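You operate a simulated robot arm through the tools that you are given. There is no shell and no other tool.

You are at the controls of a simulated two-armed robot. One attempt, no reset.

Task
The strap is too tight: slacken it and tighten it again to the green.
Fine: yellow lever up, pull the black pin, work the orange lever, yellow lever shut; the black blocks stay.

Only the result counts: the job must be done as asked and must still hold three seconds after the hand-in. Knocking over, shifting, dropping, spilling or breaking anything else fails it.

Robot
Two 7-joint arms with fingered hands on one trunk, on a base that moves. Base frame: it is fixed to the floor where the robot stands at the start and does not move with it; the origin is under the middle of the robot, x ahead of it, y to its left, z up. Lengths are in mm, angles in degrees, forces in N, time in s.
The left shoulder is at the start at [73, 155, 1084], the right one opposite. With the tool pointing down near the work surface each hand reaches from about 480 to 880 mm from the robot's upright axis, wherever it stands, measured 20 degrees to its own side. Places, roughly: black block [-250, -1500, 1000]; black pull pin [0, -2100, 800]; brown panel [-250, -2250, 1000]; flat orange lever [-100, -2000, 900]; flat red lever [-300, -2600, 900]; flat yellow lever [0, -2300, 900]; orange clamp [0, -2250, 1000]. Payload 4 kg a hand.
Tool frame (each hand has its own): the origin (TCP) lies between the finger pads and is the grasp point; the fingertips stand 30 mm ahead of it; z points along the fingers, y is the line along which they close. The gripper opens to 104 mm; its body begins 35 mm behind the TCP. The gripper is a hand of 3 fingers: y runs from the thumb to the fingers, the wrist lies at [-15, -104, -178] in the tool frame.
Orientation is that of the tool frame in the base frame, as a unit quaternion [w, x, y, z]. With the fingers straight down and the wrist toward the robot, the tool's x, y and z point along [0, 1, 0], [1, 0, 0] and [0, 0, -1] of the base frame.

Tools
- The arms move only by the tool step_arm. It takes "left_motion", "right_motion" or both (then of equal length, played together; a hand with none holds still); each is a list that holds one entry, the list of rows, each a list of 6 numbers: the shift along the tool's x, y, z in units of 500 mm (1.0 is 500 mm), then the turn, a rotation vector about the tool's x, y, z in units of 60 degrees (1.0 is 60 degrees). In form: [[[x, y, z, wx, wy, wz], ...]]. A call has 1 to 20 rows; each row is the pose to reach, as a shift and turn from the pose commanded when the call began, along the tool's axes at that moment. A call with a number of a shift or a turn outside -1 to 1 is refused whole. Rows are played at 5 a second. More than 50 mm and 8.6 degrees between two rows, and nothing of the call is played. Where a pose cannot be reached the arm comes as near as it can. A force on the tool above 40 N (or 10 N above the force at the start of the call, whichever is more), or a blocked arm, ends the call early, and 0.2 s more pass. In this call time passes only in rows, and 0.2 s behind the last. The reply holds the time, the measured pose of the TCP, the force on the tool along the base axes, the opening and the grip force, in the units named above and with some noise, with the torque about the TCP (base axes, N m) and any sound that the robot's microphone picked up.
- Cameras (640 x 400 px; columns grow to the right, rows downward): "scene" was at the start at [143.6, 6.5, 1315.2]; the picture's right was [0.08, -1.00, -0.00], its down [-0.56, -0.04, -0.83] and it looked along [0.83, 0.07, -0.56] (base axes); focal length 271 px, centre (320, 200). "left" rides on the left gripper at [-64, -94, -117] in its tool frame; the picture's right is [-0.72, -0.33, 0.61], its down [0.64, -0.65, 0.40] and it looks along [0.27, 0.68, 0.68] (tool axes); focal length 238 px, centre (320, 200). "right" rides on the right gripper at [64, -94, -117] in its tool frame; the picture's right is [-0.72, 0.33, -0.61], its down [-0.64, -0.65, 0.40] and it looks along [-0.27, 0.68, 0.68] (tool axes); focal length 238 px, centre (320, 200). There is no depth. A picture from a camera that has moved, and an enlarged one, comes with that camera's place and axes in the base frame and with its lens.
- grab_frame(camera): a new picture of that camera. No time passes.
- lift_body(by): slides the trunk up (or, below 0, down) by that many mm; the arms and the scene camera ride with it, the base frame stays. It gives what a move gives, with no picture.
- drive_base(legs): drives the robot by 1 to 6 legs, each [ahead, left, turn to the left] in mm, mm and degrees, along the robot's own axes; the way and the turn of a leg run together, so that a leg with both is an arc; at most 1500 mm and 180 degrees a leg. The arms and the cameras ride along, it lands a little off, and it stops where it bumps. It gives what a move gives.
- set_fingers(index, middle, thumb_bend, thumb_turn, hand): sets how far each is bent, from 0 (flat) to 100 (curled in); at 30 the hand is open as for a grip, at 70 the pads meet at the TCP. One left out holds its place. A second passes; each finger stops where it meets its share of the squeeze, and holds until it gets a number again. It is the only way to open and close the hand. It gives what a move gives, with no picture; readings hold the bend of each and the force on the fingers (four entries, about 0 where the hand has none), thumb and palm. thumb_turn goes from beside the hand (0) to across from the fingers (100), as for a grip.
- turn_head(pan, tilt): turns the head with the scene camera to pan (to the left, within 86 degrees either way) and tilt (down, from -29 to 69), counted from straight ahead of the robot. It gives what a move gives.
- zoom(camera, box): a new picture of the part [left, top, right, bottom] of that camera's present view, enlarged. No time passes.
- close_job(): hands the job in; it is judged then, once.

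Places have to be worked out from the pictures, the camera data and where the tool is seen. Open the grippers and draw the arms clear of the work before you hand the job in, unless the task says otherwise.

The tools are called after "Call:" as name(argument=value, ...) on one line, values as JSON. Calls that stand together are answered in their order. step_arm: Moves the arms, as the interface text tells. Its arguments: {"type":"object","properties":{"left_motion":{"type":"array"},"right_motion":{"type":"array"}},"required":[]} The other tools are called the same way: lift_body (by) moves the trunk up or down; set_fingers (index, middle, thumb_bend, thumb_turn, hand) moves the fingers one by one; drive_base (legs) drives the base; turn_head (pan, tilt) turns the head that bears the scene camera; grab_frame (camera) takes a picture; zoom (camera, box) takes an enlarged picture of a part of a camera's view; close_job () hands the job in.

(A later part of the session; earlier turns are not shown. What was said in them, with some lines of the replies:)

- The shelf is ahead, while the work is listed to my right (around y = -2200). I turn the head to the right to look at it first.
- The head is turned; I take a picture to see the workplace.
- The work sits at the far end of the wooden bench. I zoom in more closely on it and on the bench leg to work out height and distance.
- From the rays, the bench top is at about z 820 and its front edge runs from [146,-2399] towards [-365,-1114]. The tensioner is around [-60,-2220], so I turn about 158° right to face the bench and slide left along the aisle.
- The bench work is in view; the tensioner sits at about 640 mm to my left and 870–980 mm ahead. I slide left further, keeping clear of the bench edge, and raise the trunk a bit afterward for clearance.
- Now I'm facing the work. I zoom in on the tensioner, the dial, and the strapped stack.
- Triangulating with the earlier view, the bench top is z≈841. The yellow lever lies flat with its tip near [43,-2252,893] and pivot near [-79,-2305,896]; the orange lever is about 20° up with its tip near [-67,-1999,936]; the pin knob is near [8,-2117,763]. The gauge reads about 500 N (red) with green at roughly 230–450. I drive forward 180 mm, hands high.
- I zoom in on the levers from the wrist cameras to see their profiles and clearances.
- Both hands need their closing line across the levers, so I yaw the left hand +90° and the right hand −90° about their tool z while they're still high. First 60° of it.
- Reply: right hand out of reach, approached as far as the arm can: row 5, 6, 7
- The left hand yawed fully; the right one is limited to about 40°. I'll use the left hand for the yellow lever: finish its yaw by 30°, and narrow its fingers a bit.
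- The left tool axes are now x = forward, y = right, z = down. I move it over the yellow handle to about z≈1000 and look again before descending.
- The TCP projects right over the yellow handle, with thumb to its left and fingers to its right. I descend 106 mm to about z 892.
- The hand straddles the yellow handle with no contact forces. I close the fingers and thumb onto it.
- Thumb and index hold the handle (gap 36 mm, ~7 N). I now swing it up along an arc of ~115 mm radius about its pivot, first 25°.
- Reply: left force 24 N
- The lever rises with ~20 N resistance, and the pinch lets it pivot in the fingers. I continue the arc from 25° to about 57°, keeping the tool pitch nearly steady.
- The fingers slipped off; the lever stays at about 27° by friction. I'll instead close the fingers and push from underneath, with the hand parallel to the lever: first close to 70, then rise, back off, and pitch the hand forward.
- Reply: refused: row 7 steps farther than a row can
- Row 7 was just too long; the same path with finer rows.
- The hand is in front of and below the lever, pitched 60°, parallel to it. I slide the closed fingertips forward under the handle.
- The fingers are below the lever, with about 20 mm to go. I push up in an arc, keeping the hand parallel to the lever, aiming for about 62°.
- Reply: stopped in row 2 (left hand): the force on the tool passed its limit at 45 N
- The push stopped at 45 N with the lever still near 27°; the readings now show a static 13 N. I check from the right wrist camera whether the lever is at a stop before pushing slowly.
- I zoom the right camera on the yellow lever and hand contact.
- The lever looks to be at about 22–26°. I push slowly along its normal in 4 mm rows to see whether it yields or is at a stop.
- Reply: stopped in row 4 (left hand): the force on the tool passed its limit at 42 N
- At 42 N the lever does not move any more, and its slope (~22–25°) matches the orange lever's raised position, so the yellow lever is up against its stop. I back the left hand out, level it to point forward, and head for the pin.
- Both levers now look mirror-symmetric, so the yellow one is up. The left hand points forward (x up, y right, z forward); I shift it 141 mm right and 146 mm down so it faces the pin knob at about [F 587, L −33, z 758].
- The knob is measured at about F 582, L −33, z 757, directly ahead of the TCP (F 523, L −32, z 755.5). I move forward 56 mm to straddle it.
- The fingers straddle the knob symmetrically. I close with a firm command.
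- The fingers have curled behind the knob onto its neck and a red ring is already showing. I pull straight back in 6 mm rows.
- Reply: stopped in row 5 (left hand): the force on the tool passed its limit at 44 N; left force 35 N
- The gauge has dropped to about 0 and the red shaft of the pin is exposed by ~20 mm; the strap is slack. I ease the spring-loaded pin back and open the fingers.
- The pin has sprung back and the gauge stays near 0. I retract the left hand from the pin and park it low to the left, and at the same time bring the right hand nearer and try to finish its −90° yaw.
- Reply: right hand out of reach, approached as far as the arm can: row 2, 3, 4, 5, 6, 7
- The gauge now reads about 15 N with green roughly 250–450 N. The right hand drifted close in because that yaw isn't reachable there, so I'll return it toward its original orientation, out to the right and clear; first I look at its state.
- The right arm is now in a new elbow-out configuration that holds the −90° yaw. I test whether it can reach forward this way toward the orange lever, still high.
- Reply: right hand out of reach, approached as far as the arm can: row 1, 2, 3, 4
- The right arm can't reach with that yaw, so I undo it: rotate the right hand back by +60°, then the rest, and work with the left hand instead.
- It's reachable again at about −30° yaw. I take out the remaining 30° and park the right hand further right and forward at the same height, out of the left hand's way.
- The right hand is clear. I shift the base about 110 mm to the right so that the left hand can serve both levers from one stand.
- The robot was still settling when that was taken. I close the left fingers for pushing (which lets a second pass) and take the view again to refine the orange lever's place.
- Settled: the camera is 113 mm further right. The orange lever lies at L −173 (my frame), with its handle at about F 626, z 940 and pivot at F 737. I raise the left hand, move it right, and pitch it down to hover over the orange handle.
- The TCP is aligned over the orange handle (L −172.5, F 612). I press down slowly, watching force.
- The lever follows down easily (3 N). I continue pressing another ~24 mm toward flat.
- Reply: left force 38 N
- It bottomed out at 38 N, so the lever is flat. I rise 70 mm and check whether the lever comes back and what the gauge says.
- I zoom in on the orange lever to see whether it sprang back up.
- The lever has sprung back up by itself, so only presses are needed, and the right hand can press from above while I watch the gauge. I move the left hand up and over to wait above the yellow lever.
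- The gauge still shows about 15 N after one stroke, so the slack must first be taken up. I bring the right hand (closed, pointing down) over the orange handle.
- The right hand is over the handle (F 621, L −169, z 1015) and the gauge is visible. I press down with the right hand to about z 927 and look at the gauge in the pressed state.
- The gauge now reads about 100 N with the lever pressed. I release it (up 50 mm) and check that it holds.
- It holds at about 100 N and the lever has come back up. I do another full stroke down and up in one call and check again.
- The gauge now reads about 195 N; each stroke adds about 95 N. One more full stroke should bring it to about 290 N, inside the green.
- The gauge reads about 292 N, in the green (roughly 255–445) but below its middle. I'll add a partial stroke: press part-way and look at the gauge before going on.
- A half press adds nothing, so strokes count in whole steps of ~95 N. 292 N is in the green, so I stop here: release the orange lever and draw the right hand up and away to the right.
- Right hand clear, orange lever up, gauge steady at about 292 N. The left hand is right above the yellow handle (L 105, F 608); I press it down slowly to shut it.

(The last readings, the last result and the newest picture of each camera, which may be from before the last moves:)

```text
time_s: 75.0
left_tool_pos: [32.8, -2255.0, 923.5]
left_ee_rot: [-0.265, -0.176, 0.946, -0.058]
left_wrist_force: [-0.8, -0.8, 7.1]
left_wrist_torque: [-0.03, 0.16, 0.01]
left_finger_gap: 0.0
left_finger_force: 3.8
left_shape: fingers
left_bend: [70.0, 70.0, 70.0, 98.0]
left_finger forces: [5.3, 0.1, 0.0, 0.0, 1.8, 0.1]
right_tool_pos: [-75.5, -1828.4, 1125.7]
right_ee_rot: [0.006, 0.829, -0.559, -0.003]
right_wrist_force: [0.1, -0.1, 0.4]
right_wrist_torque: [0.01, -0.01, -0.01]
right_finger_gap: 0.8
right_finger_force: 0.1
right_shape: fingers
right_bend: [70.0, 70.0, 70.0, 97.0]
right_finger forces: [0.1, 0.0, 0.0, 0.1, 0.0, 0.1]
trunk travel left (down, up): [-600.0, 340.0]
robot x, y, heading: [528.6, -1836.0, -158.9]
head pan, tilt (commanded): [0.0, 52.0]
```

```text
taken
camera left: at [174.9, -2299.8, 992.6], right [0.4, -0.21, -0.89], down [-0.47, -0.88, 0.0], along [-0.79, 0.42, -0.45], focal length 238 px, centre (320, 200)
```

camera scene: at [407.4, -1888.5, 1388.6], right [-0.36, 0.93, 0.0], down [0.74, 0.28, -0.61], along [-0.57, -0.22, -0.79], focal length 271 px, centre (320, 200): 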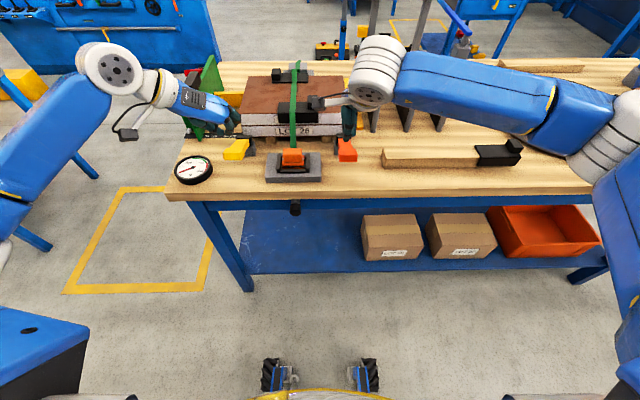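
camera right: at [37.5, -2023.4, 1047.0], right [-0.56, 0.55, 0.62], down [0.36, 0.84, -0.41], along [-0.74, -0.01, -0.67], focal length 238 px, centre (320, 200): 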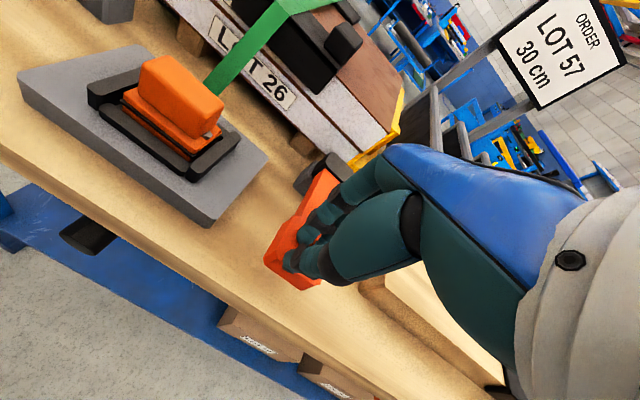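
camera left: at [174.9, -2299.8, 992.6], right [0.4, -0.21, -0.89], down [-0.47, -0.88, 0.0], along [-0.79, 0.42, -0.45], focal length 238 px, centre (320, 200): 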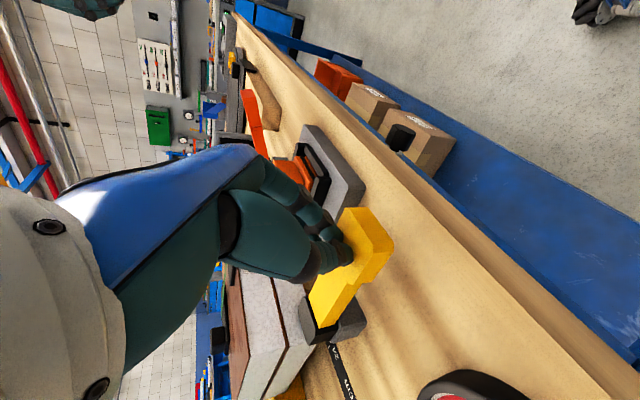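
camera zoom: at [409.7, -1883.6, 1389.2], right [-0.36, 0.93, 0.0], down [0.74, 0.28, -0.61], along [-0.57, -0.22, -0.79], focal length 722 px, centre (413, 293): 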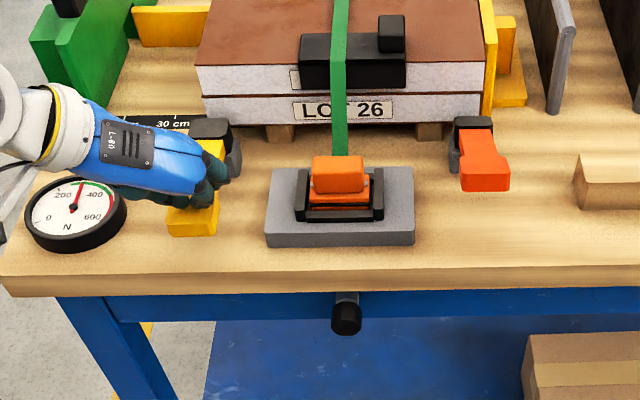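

The lever is nearly flat with only 7 N. I press a few more mm until it seats firmly.

Call:
step_arm(left_motion=[[[-0.0031, 0, 0.0052, 0, 0, 0], [-0.0061, 0, 0.0103, 0, 0, 0], [-0.0092, 0, 0.0155, 0, 0, 0], [-0.0122, 0, 0.0207, 0, 0, 0]]])

Call:
zoom(camera="scene", box=[165, 145, 229, 185])

```text
time_s: 76.0
left_tool_pos: [28.7, -2253.1, 923.6]
left_ee_rot: [-0.275, -0.175, 0.944, -0.055]
left_wrist_force: [7.2, 4.8, 23.5]
left_wrist_torque: [-0.01, -0.05, -0.01]
left_finger_gap: 0.1
left_finger_force: 13.2
left_shape: fingers
left_bend: [71.0, 70.0, 70.0, 99.0]
left_finger forces: [15.0, 0.0, 0.0, 0.0, 11.4, 0.0]
right_tool_pos: [-75.9, -1826.2, 1125.9]
right_ee_rot: [0.007, 0.829, -0.559, -0.003]
right_wrist_force: [0.2, -0.9, -0.3]
right_wrist_torque: [0.02, -0.01, 0.03]
right_finger_gap: 1.0
right_finger_force: 0.0
right_shape: fingers
right_bend: [70.0, 70.0, 70.0, 97.0]
right_finger forces: [0.0, 0.0, 0.1, 0.0, 0.0, 0.1]
trunk travel left (down, up): [-600.0, 340.0]
robot x, y, heading: [525.5, -1837.3, -158.6]
head pan, tilt (commanded): [0.0, 52.0]
stopped in row 4 (left hand): the force on the tool passed its limit at 41 N (the readings are from after the stop); the commanded pose is now the measured one
```

```text
10.00 times, centred on (197, 165) of scene
camera zoom: at [411.1, -1881.9, 1389.0], right [-0.36, 0.93, 0.0], down [0.74, 0.28, -0.62], along [-0.57, -0.22, -0.79], focal length 2708 px, centre (1550, 550)
```

zoom: 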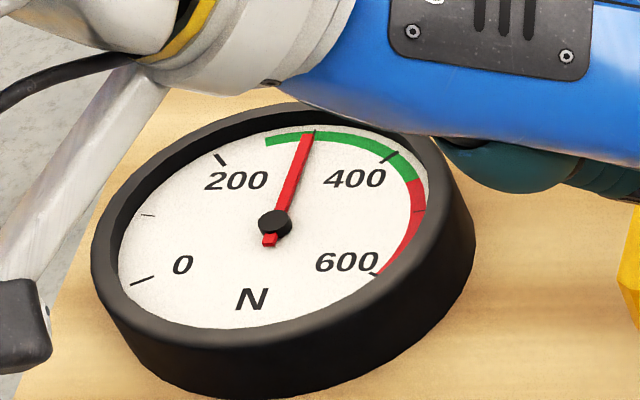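

The lever is firmly seated and the gauge holds at about 290 N. I lift the left hand straight up and check that the lever stays shut.

Call:
step_arm(left_motion=[[[0.02, 0, -0.0345, 0, 0, 0], [0.06, 0, -0.103, 0, 0, 0], [0.1, 0, -0.172, 0, 0, 0], [0.12, 0, -0.21, 0, 0, 0]]])

Call:
zoom(camera="scene", box=[165, 90, 405, 240])

Call:
zoom(camera="scene", box=[165, 145, 229, 185])

Call:
grab_frame(camera="left")

```text
time_s: 77.0
left_tool_pos: [33.3, -2252.2, 1038.2]
left_ee_rot: [-0.269, -0.176, 0.945, -0.057]
left_wrist_force: [0.2, 0.2, -0.5]
left_wrist_torque: [0.02, 0.0, 0.01]
left_finger_gap: 0.7
left_finger_force: 0.0
left_shape: fingers
left_bend: [70.0, 70.0, 70.0, 98.0]
left_finger forces: [0.0, 0.0, 0.1, 0.0, 0.0, 0.0]
right_tool_pos: [-76.9, -1828.4, 1124.6]
right_ee_rot: [0.006, 0.829, -0.559, -0.003]
right_wrist_force: [0.6, -0.1, 0.6]
right_wrist_torque: [-0.01, 0.0, 0.01]
right_finger_gap: 1.0
right_finger_force: 0.1
right_shape: fingers
right_bend: [70.0, 70.0, 70.0, 97.0]
right_finger forces: [0.1, 0.1, 0.1, 0.0, 0.0, 0.0]
trunk travel left (down, up): [-600.0, 340.0]
robot x, y, heading: [528.4, -1839.3, -158.9]
head pan, tilt (commanded): [0.0, 52.0]
```

```text
2.67 times, centred on (285, 165) of scene
camera zoom: at [407.5, -1884.7, 1388.7], right [-0.36, 0.93, 0.0], down [0.74, 0.28, -0.61], along [-0.57, -0.22, -0.79], focal length 722 px, centre (413, 293)
```

zoom: 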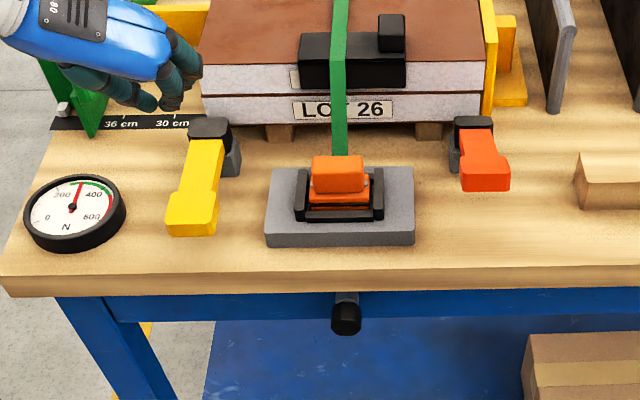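

```text
10.00 times, centred on (197, 165) of scene
camera zoom: at [407.5, -1884.7, 1388.7], right [-0.36, 0.93, 0.0], down [0.74, 0.28, -0.61], along [-0.57, -0.22, -0.79], focal length 2708 px, centre (1550, 550)
```

zoom: 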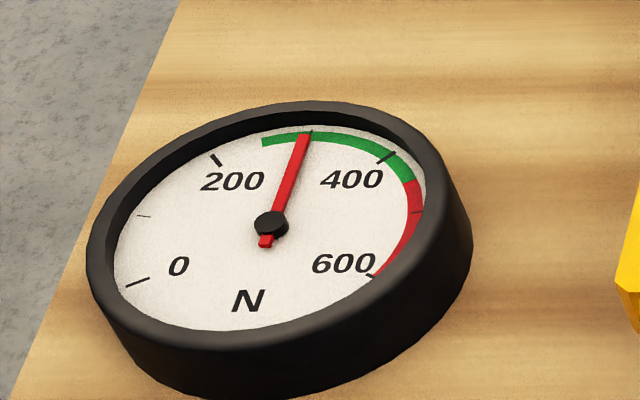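

```text
taken
camera left: at [175.2, -2297.8, 1105.0], right [0.39, -0.21, -0.9], down [-0.47, -0.88, 0.0], along [-0.79, 0.42, -0.44], focal length 238 px, centre (320, 200)
```

left: 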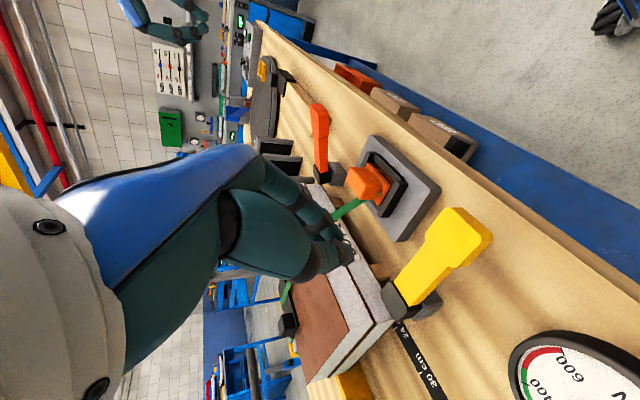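

The yellow lever stays flat, the blocks and strap are in place, and the needle sits at about 295 N in the green. I now draw both arms up and back and open the hands.

Call:
step_arm(left_motion=[[[-0.03, 0, -0.085, 0, 0, 0], [-0.085, 0, -0.142, 0, 0, 0], [-0.14, 0, -0.2, 0, 0, 0], [-0.195, 0, -0.257, 0, 0, 0]]], right_motion=[[[0, -0.03, -0.08, 0, 0, 0], [0, -0.11, -0.12, 0, 0, 0], [0, -0.2, -0.14, 0, 0, 0], [0, -0.29, -0.16, 0, 0, 0]]])

Call:
set_fingers(hand="left", index=30, middle=30, thumb_bend=30)

Call:
set_fingers(hand="right", index=30, middle=30, thumb_bend=30)

Call:
grab_frame(camera="scene")

Call:
zoom(camera="scene", box=[165, 145, 229, 185])

```text
time_s: 78.0
left_tool_pos: [175.9, -2195.3, 1098.7]
left_ee_rot: [-0.271, -0.176, 0.945, -0.056]
left_wrist_force: [0.0, -0.1, 0.9]
left_wrist_torque: [-0.03, -0.02, 0.0]
left_finger_gap: 0.7
left_finger_force: 0.0
left_shape: fingers
left_bend: [70.0, 70.0, 70.0, 98.0]
left_finger forces: [0.0, 0.0, 0.0, 0.1, 0.0, 0.0]
right_tool_pos: [64.1, -1772.1, 1202.8]
right_ee_rot: [0.008, 0.829, -0.56, -0.005]
right_wrist_force: [1.1, 0.1, 0.3]
right_wrist_torque: [-0.02, 0.02, 0.04]
right_finger_gap: 0.9
right_finger_force: 0.0
right_shape: fingers
right_bend: [70.0, 70.0, 70.0, 97.0]
right_finger forces: [0.1, 0.0, 0.0, 0.1, 0.0, 0.1]
trunk travel left (down, up): [-600.0, 340.0]
robot x, y, heading: [528.6, -1836.6, -158.8]
head pan, tilt (commanded): [0.0, 52.0]
```

```text
time_s: 79.0
left_tool_pos: [171.7, -2196.7, 1096.5]
left_ee_rot: [-0.27, -0.176, 0.945, -0.055]
left_wrist_force: [-0.2, -0.1, 0.6]
left_wrist_torque: [0.03, 0.06, 0.02]
left_finger_gap: 102.5
left_finger_force: 0.1
left_shape: fingers
left_bend: [30.0, 30.0, 30.0, 98.0]
left_finger forces: [0.0, 0.0, 0.1, 0.0, 0.0, 0.1]
right_tool_pos: [58.5, -1775.9, 1200.2]
right_ee_rot: [0.005, 0.829, -0.559, -0.004]
right_wrist_force: [0.2, 1.0, -0.2]
right_wrist_torque: [-0.01, -0.04, -0.01]
right_finger_gap: 0.8
right_finger_force: 0.2
right_shape: fingers
right_bend: [70.0, 70.0, 70.0, 97.0]
right_finger forces: [0.0, 0.0, 0.0, 0.1, 0.1, 0.0]
trunk travel left (down, up): [-600.0, 340.0]
robot x, y, heading: [522.9, -1840.6, -159.3]
head pan, tilt (commanded): [0.0, 52.0]
```

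```text
time_s: 80.0
left_tool_pos: [172.4, -2196.4, 1096.2]
left_ee_rot: [-0.269, -0.176, 0.945, -0.056]
left_wrist_force: [-0.1, -0.1, 0.1]
left_wrist_torque: [-0.01, 0.01, 0.0]
left_finger_gap: 102.4
left_finger_force: 0.0
left_shape: fingers
left_bend: [30.0, 30.0, 30.0, 98.0]
left_finger forces: [0.1, 0.0, 0.0, 0.1, 0.0, 0.0]
right_tool_pos: [58.7, -1775.0, 1200.5]
right_ee_rot: [0.005, 0.829, -0.559, -0.004]
right_wrist_force: [0.3, -0.3, 0.0]
right_wrist_torque: [0.03, 0.0, -0.02]
right_finger_gap: 102.7
right_finger_force: 0.1
right_shape: fingers
right_bend: [30.0, 30.0, 30.0, 97.0]
right_finger forces: [0.1, 0.0, 0.0, 0.1, 0.0, 0.0]
trunk travel left (down, up): [-600.0, 340.0]
robot x, y, heading: [527.8, -1839.8, -159.2]
head pan, tilt (commanded): [0.0, 52.0]
```

```text
taken
camera scene: at [409.1, -1884.7, 1388.9], right [-0.36, 0.93, 0.0], down [0.74, 0.28, -0.61], along [-0.57, -0.22, -0.79], focal length 271 px, centre (320, 200)
```

scene: 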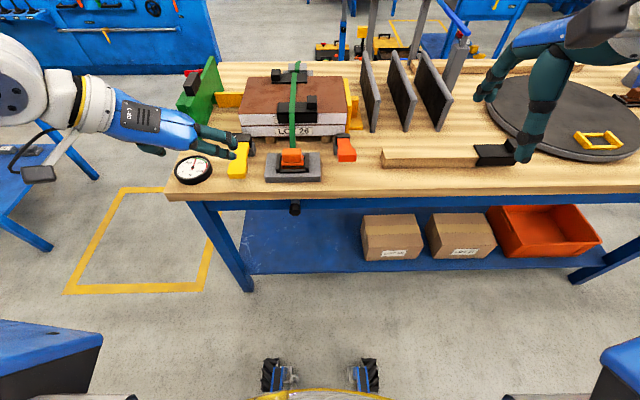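

```text
10.00 times, centred on (197, 165) of scene
camera zoom: at [409.1, -1884.7, 1388.9], right [-0.36, 0.93, 0.0], down [0.74, 0.28, -0.61], along [-0.57, -0.22, -0.79], focal length 2708 px, centre (1550, 550)
```

zoom: 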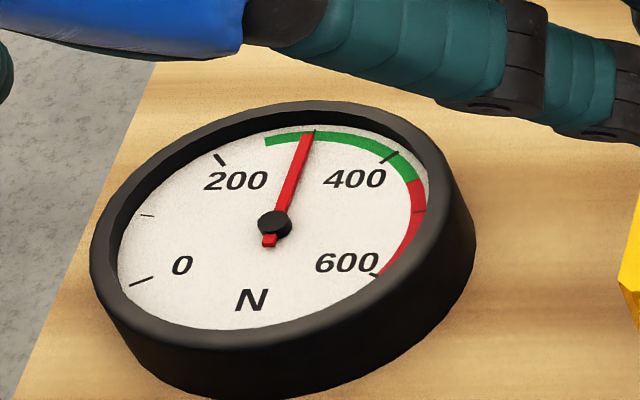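

Both hands are open and clear, and the gauge holds at about 295 N. I back the base straight off 250 mm and take a last look.

Call:
drive_base(legs=[[-250, 0, 0]])

Call:
turn_head(pan=8, tilt=38)

Call:
grab_frame(camera="scene")

Call:
zoom(camera="scene", box=[200, 110, 400, 235])

```text
time_s: 81.8
left_tool_pos: [401.2, -2106.8, 1096.6]
left_ee_rot: [-0.268, -0.176, 0.945, -0.056]
left_wrist_force: [0.0, 0.9, 0.3]
left_wrist_torque: [-0.03, -0.05, -0.01]
left_finger_gap: 102.4
left_finger_force: 0.0
left_shape: fingers
left_bend: [30.0, 30.0, 30.0, 98.0]
left_finger forces: [0.1, 0.0, 0.0, 0.0, 0.0, 0.1]
right_tool_pos: [288.2, -1686.9, 1197.9]
right_ee_rot: [0.005, 0.829, -0.559, -0.003]
right_wrist_force: [0.9, -1.2, 0.1]
right_wrist_torque: [0.0, -0.02, -0.06]
right_finger_gap: 102.7
right_finger_force: 0.1
right_shape: fingers
right_bend: [30.0, 30.0, 30.0, 97.0]
right_finger forces: [0.0, 0.1, 0.1, 0.1, 0.0, 0.0]
trunk travel left (down, up): [-600.0, 340.0]
robot x, y, heading: [757.2, -1749.8, -159.1]
head pan, tilt (commanded): [0.0, 52.0]
```

```text
time_s: 82.6
left_tool_pos: [405.4, -2105.7, 1098.0]
left_ee_rot: [-0.271, -0.176, 0.945, -0.056]
left_wrist_force: [-0.1, 0.2, -0.9]
left_wrist_torque: [0.0, 0.01, -0.03]
left_finger_gap: 102.5
left_finger_force: 0.0
left_shape: fingers
left_bend: [30.0, 30.0, 30.0, 98.0]
left_finger forces: [0.1, 0.0, 0.0, 0.0, 0.1, 0.1]
right_tool_pos: [293.6, -1685.6, 1200.0]
right_ee_rot: [0.005, 0.829, -0.559, -0.003]
right_wrist_force: [-0.6, -0.1, -0.1]
right_wrist_torque: [-0.01, 0.01, 0.01]
right_finger_gap: 102.9
right_finger_force: 0.0
right_shape: fingers
right_bend: [30.0, 30.0, 30.0, 97.0]
right_finger forces: [0.0, 0.0, 0.0, 0.0, 0.1, 0.0]
trunk travel left (down, up): [-600.0, 340.0]
robot x, y, heading: [759.6, -1747.7, -159.1]
head pan, tilt (commanded): [8.0, 38.0]
```

```text
taken
camera scene: at [635.9, -1810.2, 1408.7], right [-0.49, 0.87, 0.0], down [0.54, 0.3, -0.79], along [-0.69, -0.38, -0.62], focal length 271 px, centre (320, 200)
```

scene: 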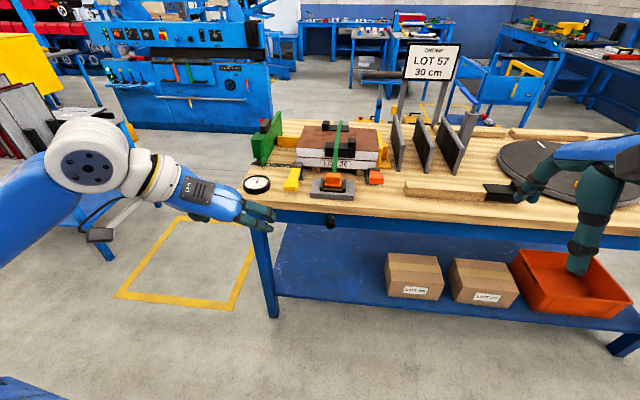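

```text
3.20 times, centred on (300, 172) of scene
camera zoom: at [635.9, -1810.2, 1408.7], right [-0.49, 0.87, 0.0], down [0.54, 0.3, -0.79], along [-0.69, -0.38, -0.62], focal length 866 px, centre (384, 288)
```

zoom: 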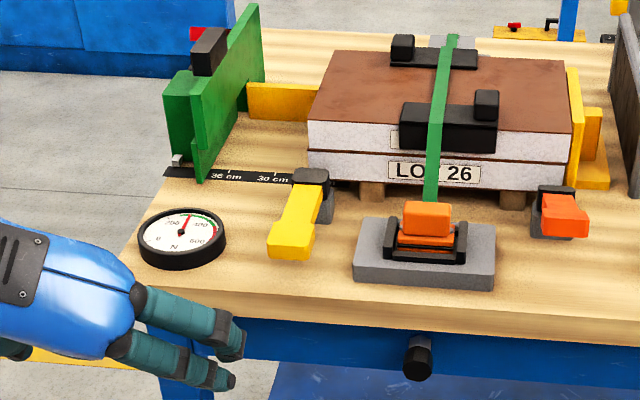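

The last view shows the strap tight with the needle in the green and the yellow lever flat. The pin is back in, the black blocks haven't moved, and both hands are open and clear. I hand in the job.

Call:
close_job()

```text
The job is handed in.
```

The strap is slackened and tightened again. The gauge read about 295 N in the last close-up, inside the green (roughly 255–445 N). It started at about 500 N, in the red.

- **Yellow lever:** I raised it to its stop. After tightening, I pressed it shut until it seated firmly, and it stayed flat.
- **Black pin:** I pulled it out about 20 mm and the gauge dropped to near zero. The pin then sprang back in.
- **Orange lever:** I worked it until the needle reached the green. The first press only took up slack, then each full press added about 95 N. I stopped at about 295 N because one more press would have reached about 390 N, still green but nearer the red.
- **Black blocks:** They stayed where they were.

My first grip on the yellow lever slipped off, so I pushed it from underneath instead. Nothing else looked moved or knocked in the last view. Both hands are open and the robot is backed off about 250 mm. The job is handed in, but I have not seen the result of the three-second check.
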